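You operate a simulated robot arm through the tools that you are given. There is no shell and no other tool. Be economical: measure what you need, move in short steps, check, and stop when the job is done.

Carry out the task below with a simulated robot arm. There is one attempt and no reset: what you move stays moved.

TASK
Fetch the green cup and stand it on the grey collar tray.
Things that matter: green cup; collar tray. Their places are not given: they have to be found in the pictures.

It is judged by the outcome, as a careful person would: the job done as asked, and still so three seconds after it is handed in. It fails if anything else is knocked over, pushed out of place, dropped, spilled or broken.

THE ROBOT
A 6-joint arm with a two-finger parallel gripper, fixed in place. Base frame: the origin is at the foot of the arm, x ahead of it, y to its left, z up. Lengths are in m, angles in degrees, forces in N, time in s.
With the tool pointing down near the work surface it reaches from about 0.26 to 0.66 m from the base axis. Its first joint turns from -66.0 to 66.0 degrees. Payload 2.9 kg.
Tool frame: the origin (TCP) lies between the finger pads and is the grasp point; the fingertips stand 0.03 m ahead of it; z points along the fingers, y is the line along which they close. The gripper opens to 0.11 m. The fingers are 0.02 m wide and 0.01 m thick; the gripper's body (0.048 by 0.112 m) begins 0.055 m behind the TCP.
Orientation is told as [roll, pitch, yaw] about the base's x, y, z axes, in that order, counted from this pose: with the fingers straight down and closing along the base's y, the tool's x points along the base's -x, its y along +y and its z along -z.

THE INTERFACE
- The arm moves only by the tool drive_tool. Its argument "targets" is a list of rows, each a list of 7 numbers: the finger opening in m, from 0 to 0.11, then the shift along the tool's x, y, z in m, then the turn, a rotation vector about the tool's x, y, z in degrees. In form: [[claw, dx, dy, dz, rx, ry, rz], ...]. A call has 1 to 10 rows; each row is the pose to reach, as a shift and turn from the pose commanded when the call began, along the tool's axes at that moment. A row lasts 0.2 s, in which the tool goes at most 0.05 m and 8.6 degrees; a call with a longer step from one row to the next is refused whole, and so is a gripper value outside its range. A pose out of reach is approached as far as the arm can. The call stops where the force on the tool passes 40 N (or 10 N more than at its start, if that is more) or the arm is blocked; 0.2 s more then pass. The fingers move at their own pace (about 0.108 m/s each) and stop on an object; they squeeze with about 28 N. The grip force told is the motor's: it shows also when the fingers shut on nothing. Time passes only in rows, and 0.2 s behind the last, so rows that repeat a pose let the fingers close. It gives the time, the measured TCP pose, the force on the tool (base axes), the opening and the grip force at its end, in the units of the frame above (readings bear some noise), and new pictures: "show" is both (left out), scene, wrist or none.
- Cameras (640 x 400 px; columns grow to the right, rows downward): "scene" is fixed at [0.0836, 0.4316, 1.4118]; the picture's right is [-0.73, -0.68, 0.00], its down [-0.20, 0.22, -0.95] and it looks along [0.65, -0.70, -0.30] (base axes); focal length 337 px, centre (320, 200). "wrist" rides on the gripper at [-0.036, 0, -0.057] in the tool frame; the picture's right is [0.00, -1.00, 0.00], its down [0.97, 0.00, -0.24] and it looks along [0.24, 0.00, 0.97] (tool axes); focal length 218 px, centre (320, 200).
- probe_pixels(camera, pixels): for up to 12 pixels [column, row] of the newest picture of that camera ("zoom" is the newest enlarged one), the place [x, y, z] in the base frame of the surface seen there, good to about 0.002 m. No time passes.
- enlarge(camera, box): a new picture of the part [left, top, right, bottom] of that camera's present view, enlarged. No time passes.
- close_job(): hands the job in; it is judged then, once.

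Work in short steps. Measure before you move; look again where a grasp or a placing could have gone wrong, and mend it. You have 60 turns and 100 pictures in all, the two below and enlarged ones among them. Open the gripper and draw the arm clear of the work before you hand the job in, unless the task says otherwise; then end with one line.

The tools are called after ">>>" by a JSON object that holds its "api" and its "payload". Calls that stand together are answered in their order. drive_tool: Moves the arm, as the interface text tells. Its arguments: {"type":"object","properties":{"targets":{"type":"array","items":{"type":"array","items":{"type":"number"}}},"show":{"type":"string","enum":["both","scene","wrist","none"]}},"required":["targets"]} The other tools are called the same way: probe_pixels (camera, pixels) gives the place of the surface under pixels of a picture; enlarge (camera, box) takes an enlarged picture of a part of a camera's view; close_job () hands the job in.

At the start:

```text
time_s: 0.0
position: [0.3542, -0.0493, 1.2124]
tool_rot: [-0.1, 0.0, 0.0]
force: [0.4, 0.2, 0.2]
finger_gap: 0.11
grasp_force: 0.0
```

scene: 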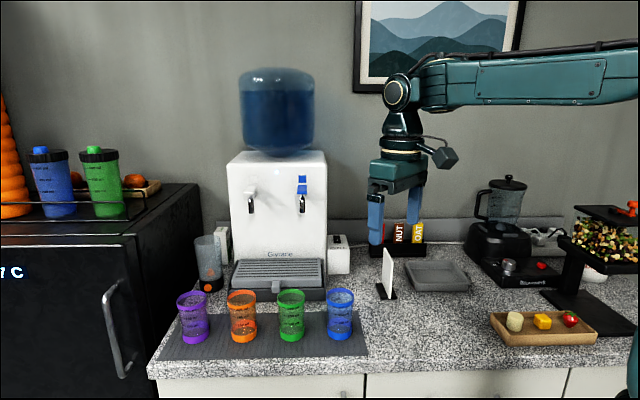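
wrist: 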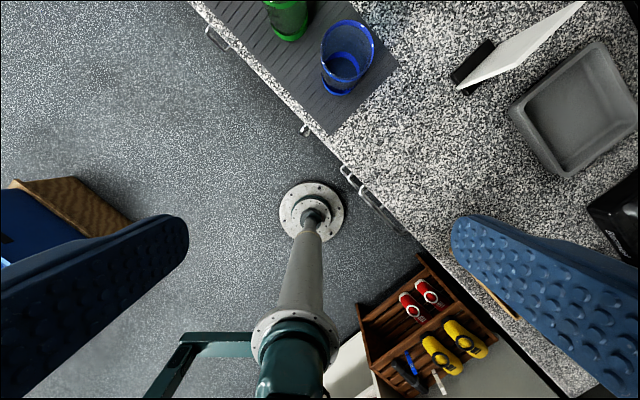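

The green cup appears at scene (291,315) and a grey tray at (438,275). I enlarge both and probe.

>>> {"api": "enlarge", "payload": {"camera": "scene", "box": [160, 220, 480, 400]}}

>>> {"api": "probe_pixels", "payload": {"camera": "scene", "pixels": [[291, 292], [291, 300], [291, 318], [291, 338], [279, 298], [304, 298], [437, 275], [405, 263], [463, 262], [471, 289], [418, 291], [388, 270]]}}

>>> {"api": "enlarge", "payload": {"camera": "scene", "box": [360, 220, 500, 310]}}

```text
2.00 times, centred on (320, 310) of scene
```

zoom: 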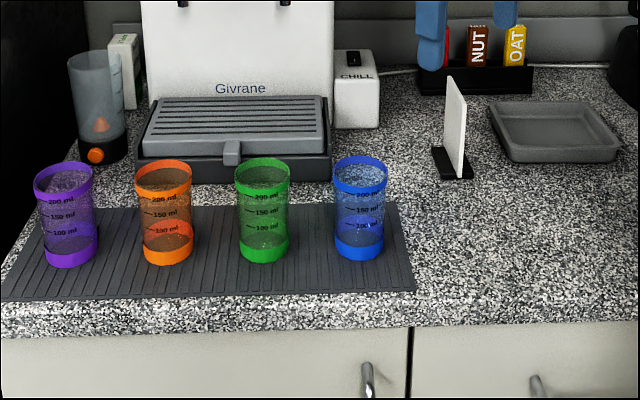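

```text
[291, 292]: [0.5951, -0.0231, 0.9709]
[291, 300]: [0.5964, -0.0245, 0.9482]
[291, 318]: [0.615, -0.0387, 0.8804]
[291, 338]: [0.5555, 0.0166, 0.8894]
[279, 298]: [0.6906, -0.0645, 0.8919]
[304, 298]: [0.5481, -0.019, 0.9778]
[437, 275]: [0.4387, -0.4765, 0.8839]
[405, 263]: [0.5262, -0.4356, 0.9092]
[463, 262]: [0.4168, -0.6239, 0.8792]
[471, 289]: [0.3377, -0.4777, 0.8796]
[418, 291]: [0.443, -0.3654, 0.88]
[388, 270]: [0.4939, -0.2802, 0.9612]
```

```text
4.44 times, centred on (430, 265) of scene
```

zoom: 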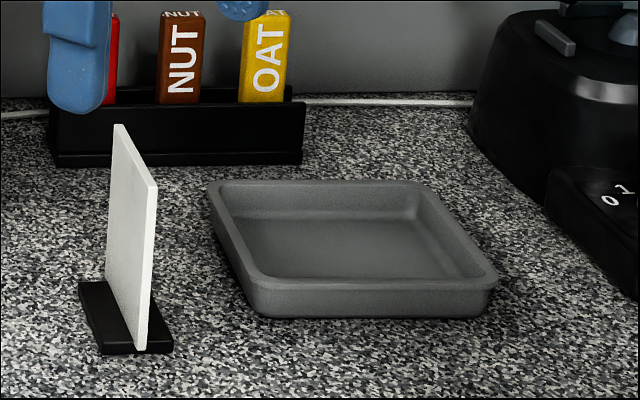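

>>> {"api": "probe_pixels", "payload": {"camera": "zoom", "pixels": [[222, 186], [405, 186], [486, 285], [262, 284], [240, 225], [415, 225], [450, 272], [265, 272], [350, 245], [120, 128], [150, 190], [140, 345]]}}

>>> {"api": "enlarge", "payload": {"camera": "scene", "box": [259, 280, 371, 350]}}

```text
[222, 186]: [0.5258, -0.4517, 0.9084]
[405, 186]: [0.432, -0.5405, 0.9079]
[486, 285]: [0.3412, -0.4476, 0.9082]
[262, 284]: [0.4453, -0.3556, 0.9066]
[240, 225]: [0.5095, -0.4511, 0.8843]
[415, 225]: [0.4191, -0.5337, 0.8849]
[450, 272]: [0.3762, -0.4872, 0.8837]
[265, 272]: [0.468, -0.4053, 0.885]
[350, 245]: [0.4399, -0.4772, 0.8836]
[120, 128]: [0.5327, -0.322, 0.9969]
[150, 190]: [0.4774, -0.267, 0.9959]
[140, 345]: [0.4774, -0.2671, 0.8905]
```

```text
5.71 times, centred on (315, 315) of scene
```

zoom: 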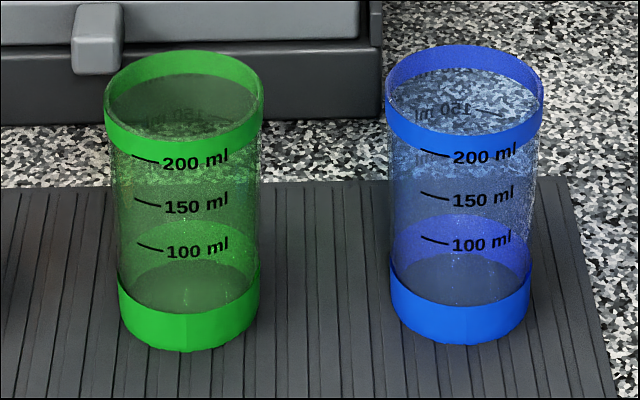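

>>> {"api": "probe_pixels", "payload": {"camera": "zoom", "pixels": [[185, 142], [108, 110], [260, 100], [185, 60], [140, 62], [235, 70], [122, 290], [257, 290], [185, 330], [393, 110], [465, 140], [465, 320]]}}

```text
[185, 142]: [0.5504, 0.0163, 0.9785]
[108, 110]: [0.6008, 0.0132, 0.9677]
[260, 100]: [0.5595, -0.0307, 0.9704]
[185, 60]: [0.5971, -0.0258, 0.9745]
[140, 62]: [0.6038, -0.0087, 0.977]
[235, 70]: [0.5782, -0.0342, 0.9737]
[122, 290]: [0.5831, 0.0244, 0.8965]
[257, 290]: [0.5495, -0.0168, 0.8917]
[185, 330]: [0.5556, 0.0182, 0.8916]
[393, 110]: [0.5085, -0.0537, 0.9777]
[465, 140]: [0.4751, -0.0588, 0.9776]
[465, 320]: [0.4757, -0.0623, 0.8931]
```

>>> {"api": "probe_pixels", "payload": {"camera": "scene", "pixels": [[277, 230], [302, 205], [252, 200], [277, 296], [240, 270], [318, 268], [275, 110], [415, 235], [510, 265], [500, 200], [243, 312], [340, 250]]}}

```text
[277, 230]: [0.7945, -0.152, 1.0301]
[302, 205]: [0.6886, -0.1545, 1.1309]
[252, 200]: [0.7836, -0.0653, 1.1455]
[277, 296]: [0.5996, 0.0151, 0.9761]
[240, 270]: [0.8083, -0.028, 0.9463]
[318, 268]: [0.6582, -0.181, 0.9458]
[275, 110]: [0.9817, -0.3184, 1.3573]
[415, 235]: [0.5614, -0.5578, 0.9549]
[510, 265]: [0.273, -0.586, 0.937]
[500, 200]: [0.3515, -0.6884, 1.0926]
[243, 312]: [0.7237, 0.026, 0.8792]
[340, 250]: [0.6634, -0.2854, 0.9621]
```

Cup axis is about (0.575, -0.006), with its rim at z≈0.98 and radius 0.032. The row of cups runs along (0.7, 0.7), so I turn the tool +45° yaw to close across the row, and move above the cup.

>>> {"api": "drive_tool", "payload": {"targets": [[0.11, -0.037, 0.007, 0.02, 0, 0, -7.5], [0.11, -0.074, 0.014, 0.04, 0, 0, -15], [0.11, -0.111, 0.021, 0.06, 0, 0, -22.5], [0.11, -0.148, 0.028, 0.08, 0, 0, -30], [0.11, -0.185, 0.035, 0.1, 0, 0, -37.5], [0.11, -0.221, 0.043, 0.12, 0, 0, -45], [0.09, -0.221, 0.043, 0.12, 0, 0, -45]]}}

```text
time_s: 1.6
position: [0.5759, -0.0076, 1.091]
tool_rot: [-0.1, 0.0, 45.1]
force: [-0.5, -0.4, 0.0]
finger_gap: 0.09
grasp_force: 0.1
```

scene: 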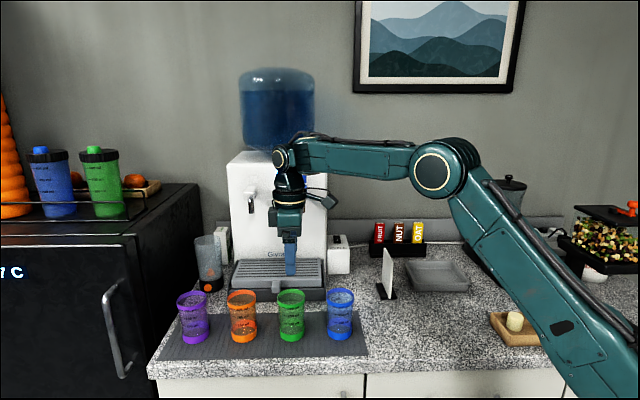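
wrist: 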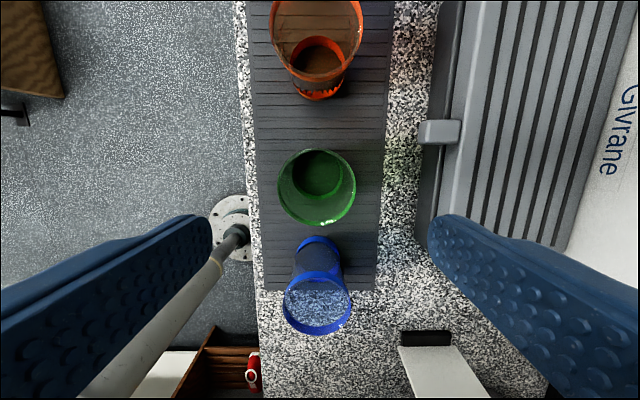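

The cup rim spans columns 278–356 centred at (317,187) in the wrist picture, so it's between the fingers and about 4 mm toward tool -x. I correct and descend straight.

>>> {"api": "drive_tool", "payload": {"targets": [[0.09, -0.004, 0.001, 0.035, 0, 0, 0], [0.09, -0.004, 0.001, 0.07, 0, 0, 0], [0.09, -0.004, 0.001, 0.095, 0, 0, 0], [0.09, -0.004, 0.001, 0.12, 0, 0, 0], [0.09, -0.004, 0.001, 0.142, 0, 0, 0]]}}

```text
time_s: 2.8
position: [0.5794, -0.0028, 0.948]
tool_rot: [0.0, -0.1, 44.9]
force: [0.2, 0.3, 0.0]
finger_gap: 0.0899
grasp_force: 0.2
```

scene: 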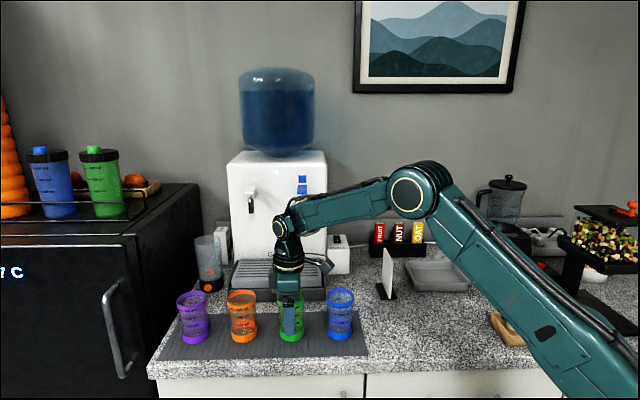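
wrist: 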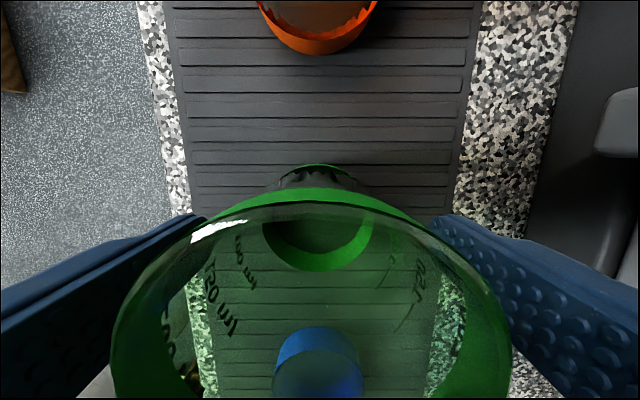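

The cup is between the fingers (rim columns ~111–512). I close on it.

>>> {"api": "drive_tool", "payload": {"targets": [[0.06, 0, 0, 0, 0, 0, 0], [0.05, 0, 0, 0, 0, 0, 0], [0.05, 0, 0, 0, 0, 0, 0]], "show": "wrist"}}

```text
time_s: 3.6
position: [0.5793, -0.0028, 0.9485]
tool_rot: [0.0, -0.1, 45.0]
force: [0.4, 0.3, -0.2]
finger_gap: 0.0606
grasp_force: 28.1
```

wrist: 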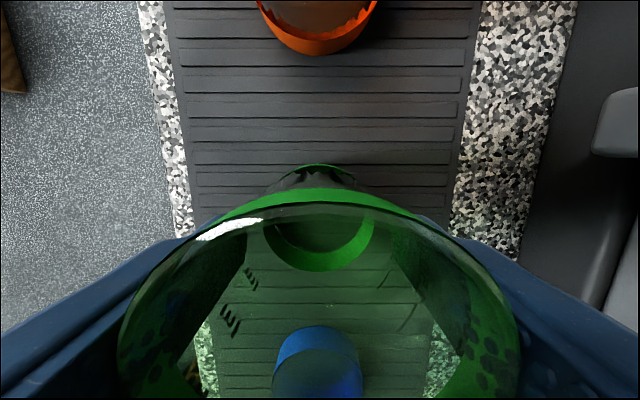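

Gripped at 0.0606 m with 28 N. I lift straight up 0.17 m.

>>> {"api": "drive_tool", "payload": {"targets": [[0.05, 0, 0, -0.015, 0, 0, 0], [0.05, 0, 0, -0.04, 0, 0, 0], [0.05, 0, 0, -0.075, 0, 0, 0], [0.05, 0, 0, -0.11, 0, 0, 0], [0.05, 0, 0, -0.145, 0, 0, 0], [0.05, 0, 0, -0.17, 0, 0, 0]]}}

```text
time_s: 5.0
position: [0.5785, -0.0015, 1.1219]
tool_rot: [0.0, 0.0, 45.1]
force: [0.3, 0.0, -0.3]
finger_gap: 0.0608
grasp_force: 28.0
```

scene: 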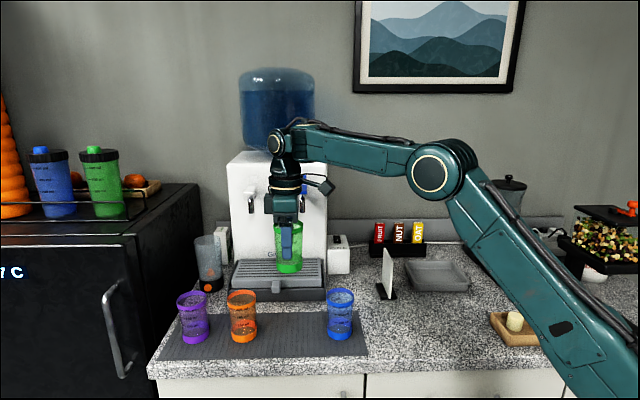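
wrist: 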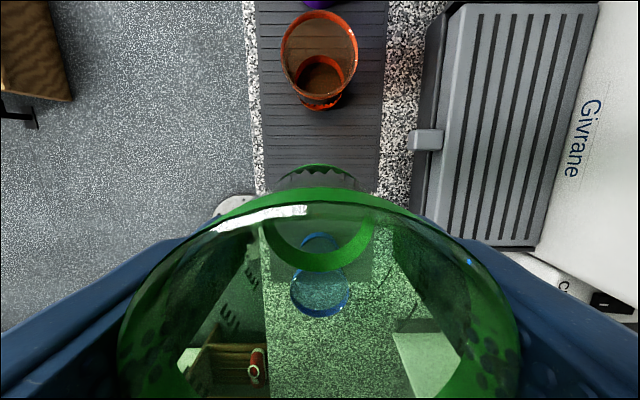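

The green cup is hanging clear. I carry it toward the tray at (0.436, -0.449), halfway first, turning yaw back to 0.

>>> {"api": "drive_tool", "payload": {"targets": [[0.05, 0.0261, -0.0135, 0, 0, 0, 5.625], [0.05, 0.0521, -0.027, 0, 0, 0, 11.25], [0.05, 0.0782, -0.0405, 0, 0, 0, 16.875], [0.05, 0.1043, -0.054, 0, 0, 0, 22.5], [0.05, 0.1303, -0.0675, 0, 0, 0, 28.125], [0.05, 0.1564, -0.081, 0, 0, 0, 33.75], [0.05, 0.1824, -0.0945, 0, 0, 0, 39.375], [0.05, 0.2085, -0.108, 0, 0, 0, 45]], "show": "scene"}}

```text
time_s: 6.8
position: [0.504, -0.2268, 1.1208]
tool_rot: [0.0, 0.0, -0.1]
force: [0.5, 0.1, -0.4]
finger_gap: 0.0607
grasp_force: 28.0
```

scene: 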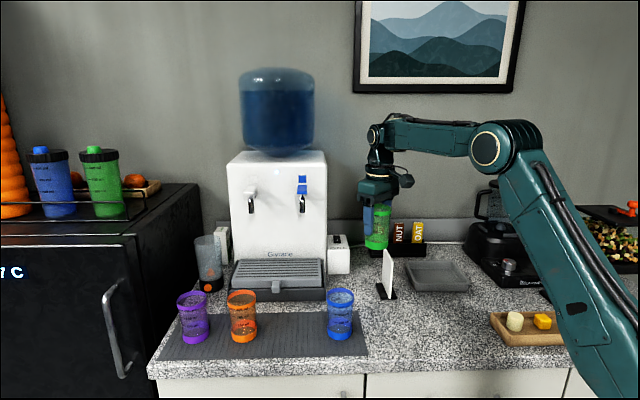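

>>> {"api": "drive_tool", "payload": {"targets": [[0.05, 0.0085, -0.0277, 0, 0, 0, 0], [0.05, 0.017, -0.0555, 0, 0, 0, 0], [0.05, 0.0255, -0.0832, 0, 0, 0, 0], [0.05, 0.034, -0.111, 0, 0, 0, 0], [0.05, 0.0425, -0.1387, 0, 0, 0, 0], [0.05, 0.051, -0.1665, 0, 0, 0, 0], [0.05, 0.0595, -0.1942, 0, 0, 0, 0], [0.05, 0.068, -0.222, 0, 0, 0, 0]]}}

```text
time_s: 8.6
position: [0.4396, -0.4481, 1.1203]
tool_rot: [0.0, 0.0, 0.0]
force: [-0.3, -0.2, -0.4]
finger_gap: 0.0608
grasp_force: 28.2
```

scene: 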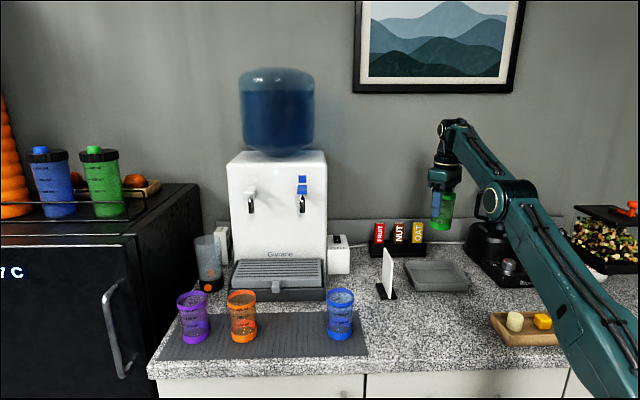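
wrist: 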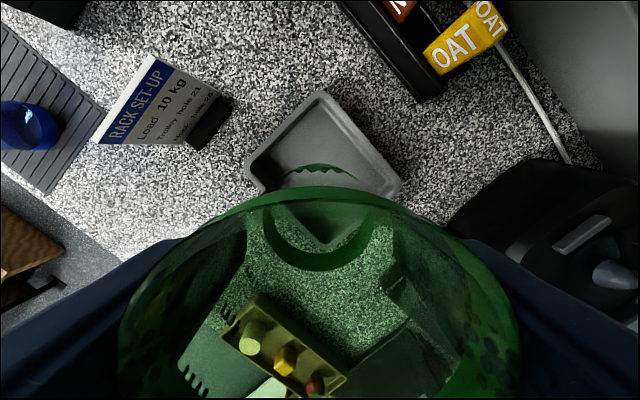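

A sign at wrist (155,105) carries text; I read it before placing, and probe the tray rim in this view.

>>> {"api": "enlarge", "payload": {"camera": "wrist", "box": [80, 40, 240, 150]}}

>>> {"api": "probe_pixels", "payload": {"camera": "wrist", "pixels": [[320, 95], [249, 166], [398, 186], [325, 125], [300, 150], [343, 150], [455, 165], [425, 95]]}}

>>> {"api": "enlarge", "payload": {"camera": "scene", "box": [380, 150, 540, 300]}}

```text
3.64 times, centred on (160, 95) of wrist
```

zoom: 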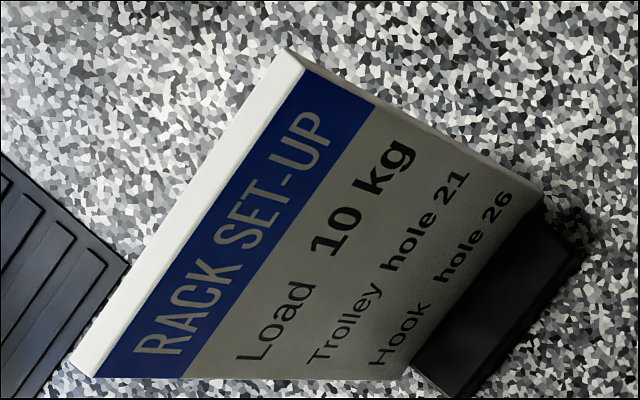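

```text
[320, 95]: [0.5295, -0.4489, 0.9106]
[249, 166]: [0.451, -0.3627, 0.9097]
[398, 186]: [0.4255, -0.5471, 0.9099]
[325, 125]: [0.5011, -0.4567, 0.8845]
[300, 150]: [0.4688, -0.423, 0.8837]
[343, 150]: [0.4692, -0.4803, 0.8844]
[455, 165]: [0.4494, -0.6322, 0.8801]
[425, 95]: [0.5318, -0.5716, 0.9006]
```

```text
2.67 times, centred on (460, 225) of scene
```

zoom: 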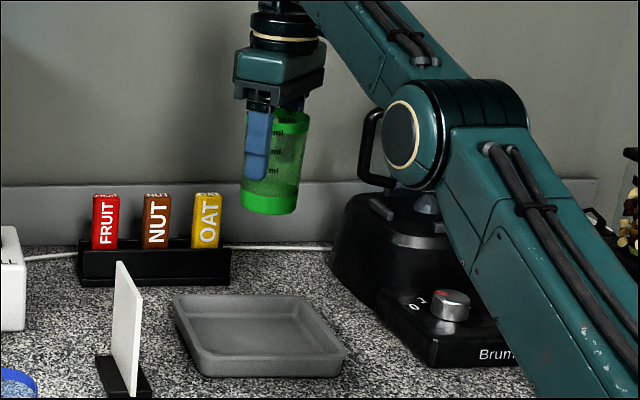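

The sign is irrelevant. I check how far the elbow and the gripper are from the blender.

>>> {"api": "probe_pixels", "payload": {"camera": "zoom", "pixels": [[368, 140], [400, 145], [480, 130], [450, 305], [345, 230], [380, 205], [270, 200], [270, 345], [278, 70], [440, 80]]}}

```text
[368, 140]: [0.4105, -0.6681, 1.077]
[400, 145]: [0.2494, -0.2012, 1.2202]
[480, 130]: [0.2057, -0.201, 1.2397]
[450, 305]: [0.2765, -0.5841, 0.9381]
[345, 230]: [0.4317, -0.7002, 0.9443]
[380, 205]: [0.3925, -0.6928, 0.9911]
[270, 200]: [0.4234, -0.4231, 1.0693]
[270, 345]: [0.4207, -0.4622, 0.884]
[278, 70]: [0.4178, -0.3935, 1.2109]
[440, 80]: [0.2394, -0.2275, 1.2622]
```

All clear by >0.2 m. I descend to about 8 mm above contact (expected TCP z ≈ 0.952).

>>> {"api": "drive_tool", "payload": {"targets": [[0.05, 0.003, -0.002, 0.03, 0, 0, 0], [0.05, 0.003, -0.002, 0.065, 0, 0, 0], [0.05, 0.003, -0.002, 0.1, 0, 0, 0], [0.05, 0.003, -0.002, 0.13, 0, 0, 0], [0.05, 0.003, -0.002, 0.15, 0, 0, 0], [0.05, 0.003, -0.002, 0.16, 0, 0, 0]], "show": "none"}}

>>> {"api": "enlarge", "payload": {"camera": "scene", "box": [380, 200, 500, 300]}}

```text
time_s: 10.0
position: [0.4362, -0.4502, 0.9599]
tool_rot: [0.1, 0.1, 0.0]
force: [0.5, -0.1, -0.1]
finger_gap: 0.0606
grasp_force: 27.6
```

```text
4.00 times, centred on (440, 250) of scene
```

zoom: 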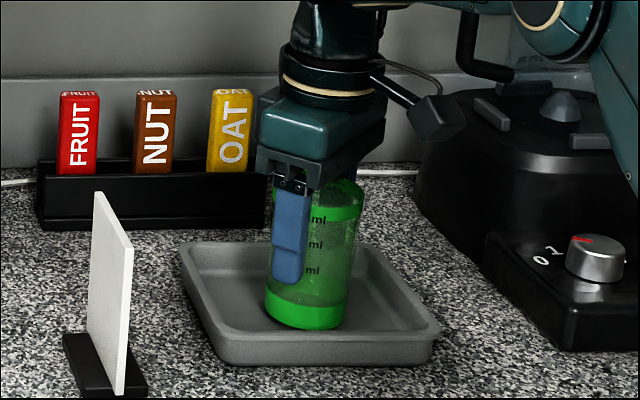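

The cup is centred inside the tray, just off the floor. I lower in small steps, watching the force.

>>> {"api": "drive_tool", "payload": {"targets": [[0.05, 0, 0, 0.002, 0, 0, 0], [0.05, 0, 0, 0.004, 0, 0, 0], [0.05, 0, 0, 0.006, 0, 0, 0], [0.05, 0, 0, 0.007, 0, 0, 0]], "show": "none"}}

>>> {"api": "enlarge", "payload": {"camera": "scene", "box": [400, 230, 480, 290]}}

```text
time_s: 11.0
position: [0.4345, -0.451, 0.9527]
tool_rot: [-0.1, -0.1, 0.0]
force: [-0.9, 1.7, 7.0]
finger_gap: 0.0607
grasp_force: 27.7
```

```text
6.67 times, centred on (440, 260) of scene
```

zoom: 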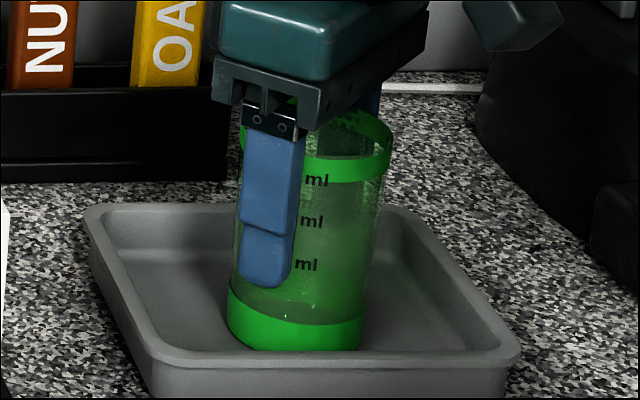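

Contact shows (7 N upward at z 0.9527). I open the fingers, then look.

>>> {"api": "drive_tool", "payload": {"targets": [[0.07, 0, 0, 0.007, 0, 0, 0], [0.095, 0, 0, 0.007, 0, 0, 0], [0.095, 0, 0, 0.007, 0, 0, 0]]}}

```text
time_s: 11.8
position: [0.434, -0.4512, 0.9447]
tool_rot: [-0.1, 0.0, 0.1]
force: [0.9, -0.6, -0.5]
finger_gap: 0.0949
grasp_force: 0.0
```

scene: 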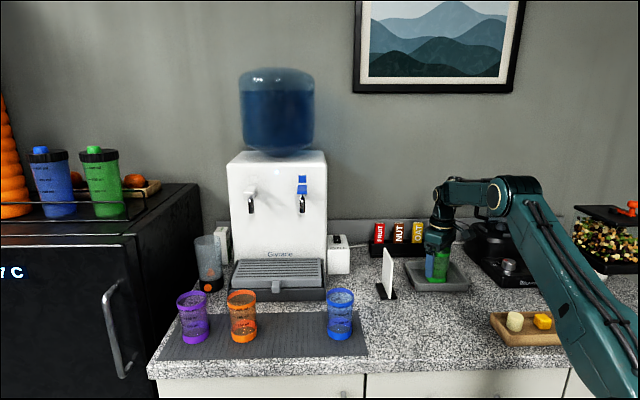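
wrist: 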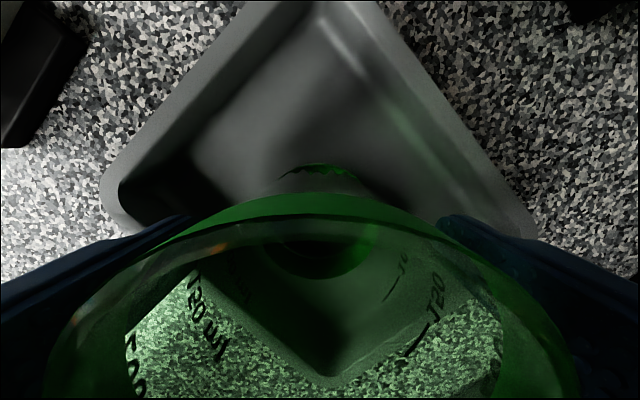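

The cup stands free in the tray. I retreat straight up.

>>> {"api": "drive_tool", "payload": {"targets": [[0.095, 0, 0, -0.02, 0, 0, 0], [0.095, 0, 0, -0.05, 0, 0, 0], [0.095, 0, 0, -0.09, 0, 0, 0], [0.095, 0, 0, -0.13, 0, 0, 0], [0.095, 0, 0, -0.17, 0, 0, 0], [0.095, 0, 0, -0.2, 0, 0, 0], [0.095, 0.03, 0.03, -0.22, 0, 0, 0], [0.095, 0.06, 0.06, -0.22, 0, 0, 0], [0.095, 0.08, 0.09, -0.22, 0, 0, 0]]}}

>>> {"api": "enlarge", "payload": {"camera": "scene", "box": [360, 210, 520, 310]}}

```text
time_s: 13.8
position: [0.3801, -0.3857, 1.2309]
tool_rot: [-8.3, -8.0, 0.6]
force: [0.7, 1.4, -6.3]
finger_gap: 0.095
grasp_force: 0.1
out of reach, approached as far as the arm can: row 6, 7
```

scene: 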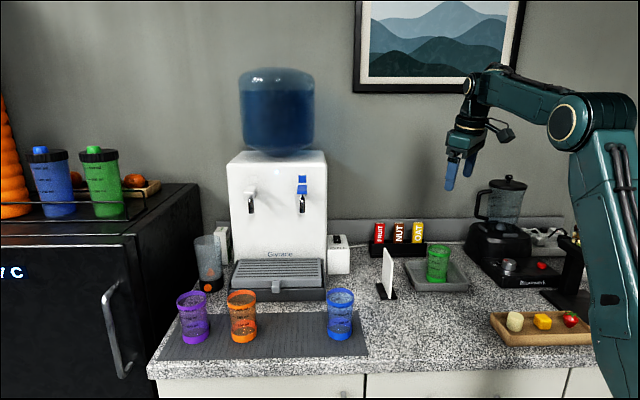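
wrist: 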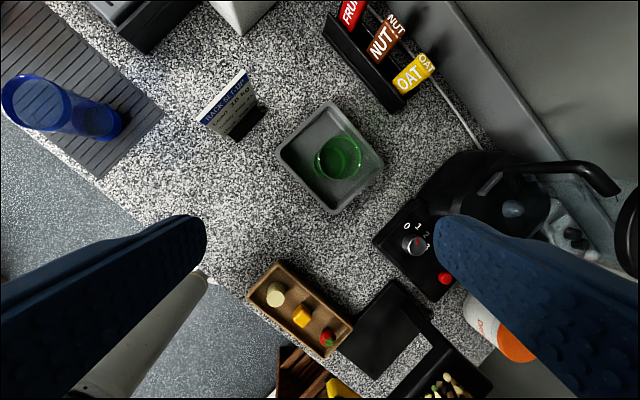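

```text
4.00 times, centred on (440, 260) of scene
```

zoom: 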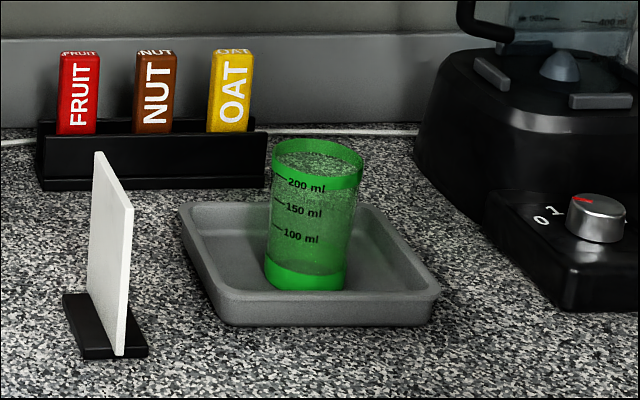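

The green cup stands upright inside the tray, nothing else has moved, and the arm is clear with the gripper open. I hand the job in.

>>> {"api": "close_job", "payload": {}}

```text
The job is handed in.
```

The green cup is standing upright in the grey tray, nothing else was moved, and the arm is clear with the gripper open.
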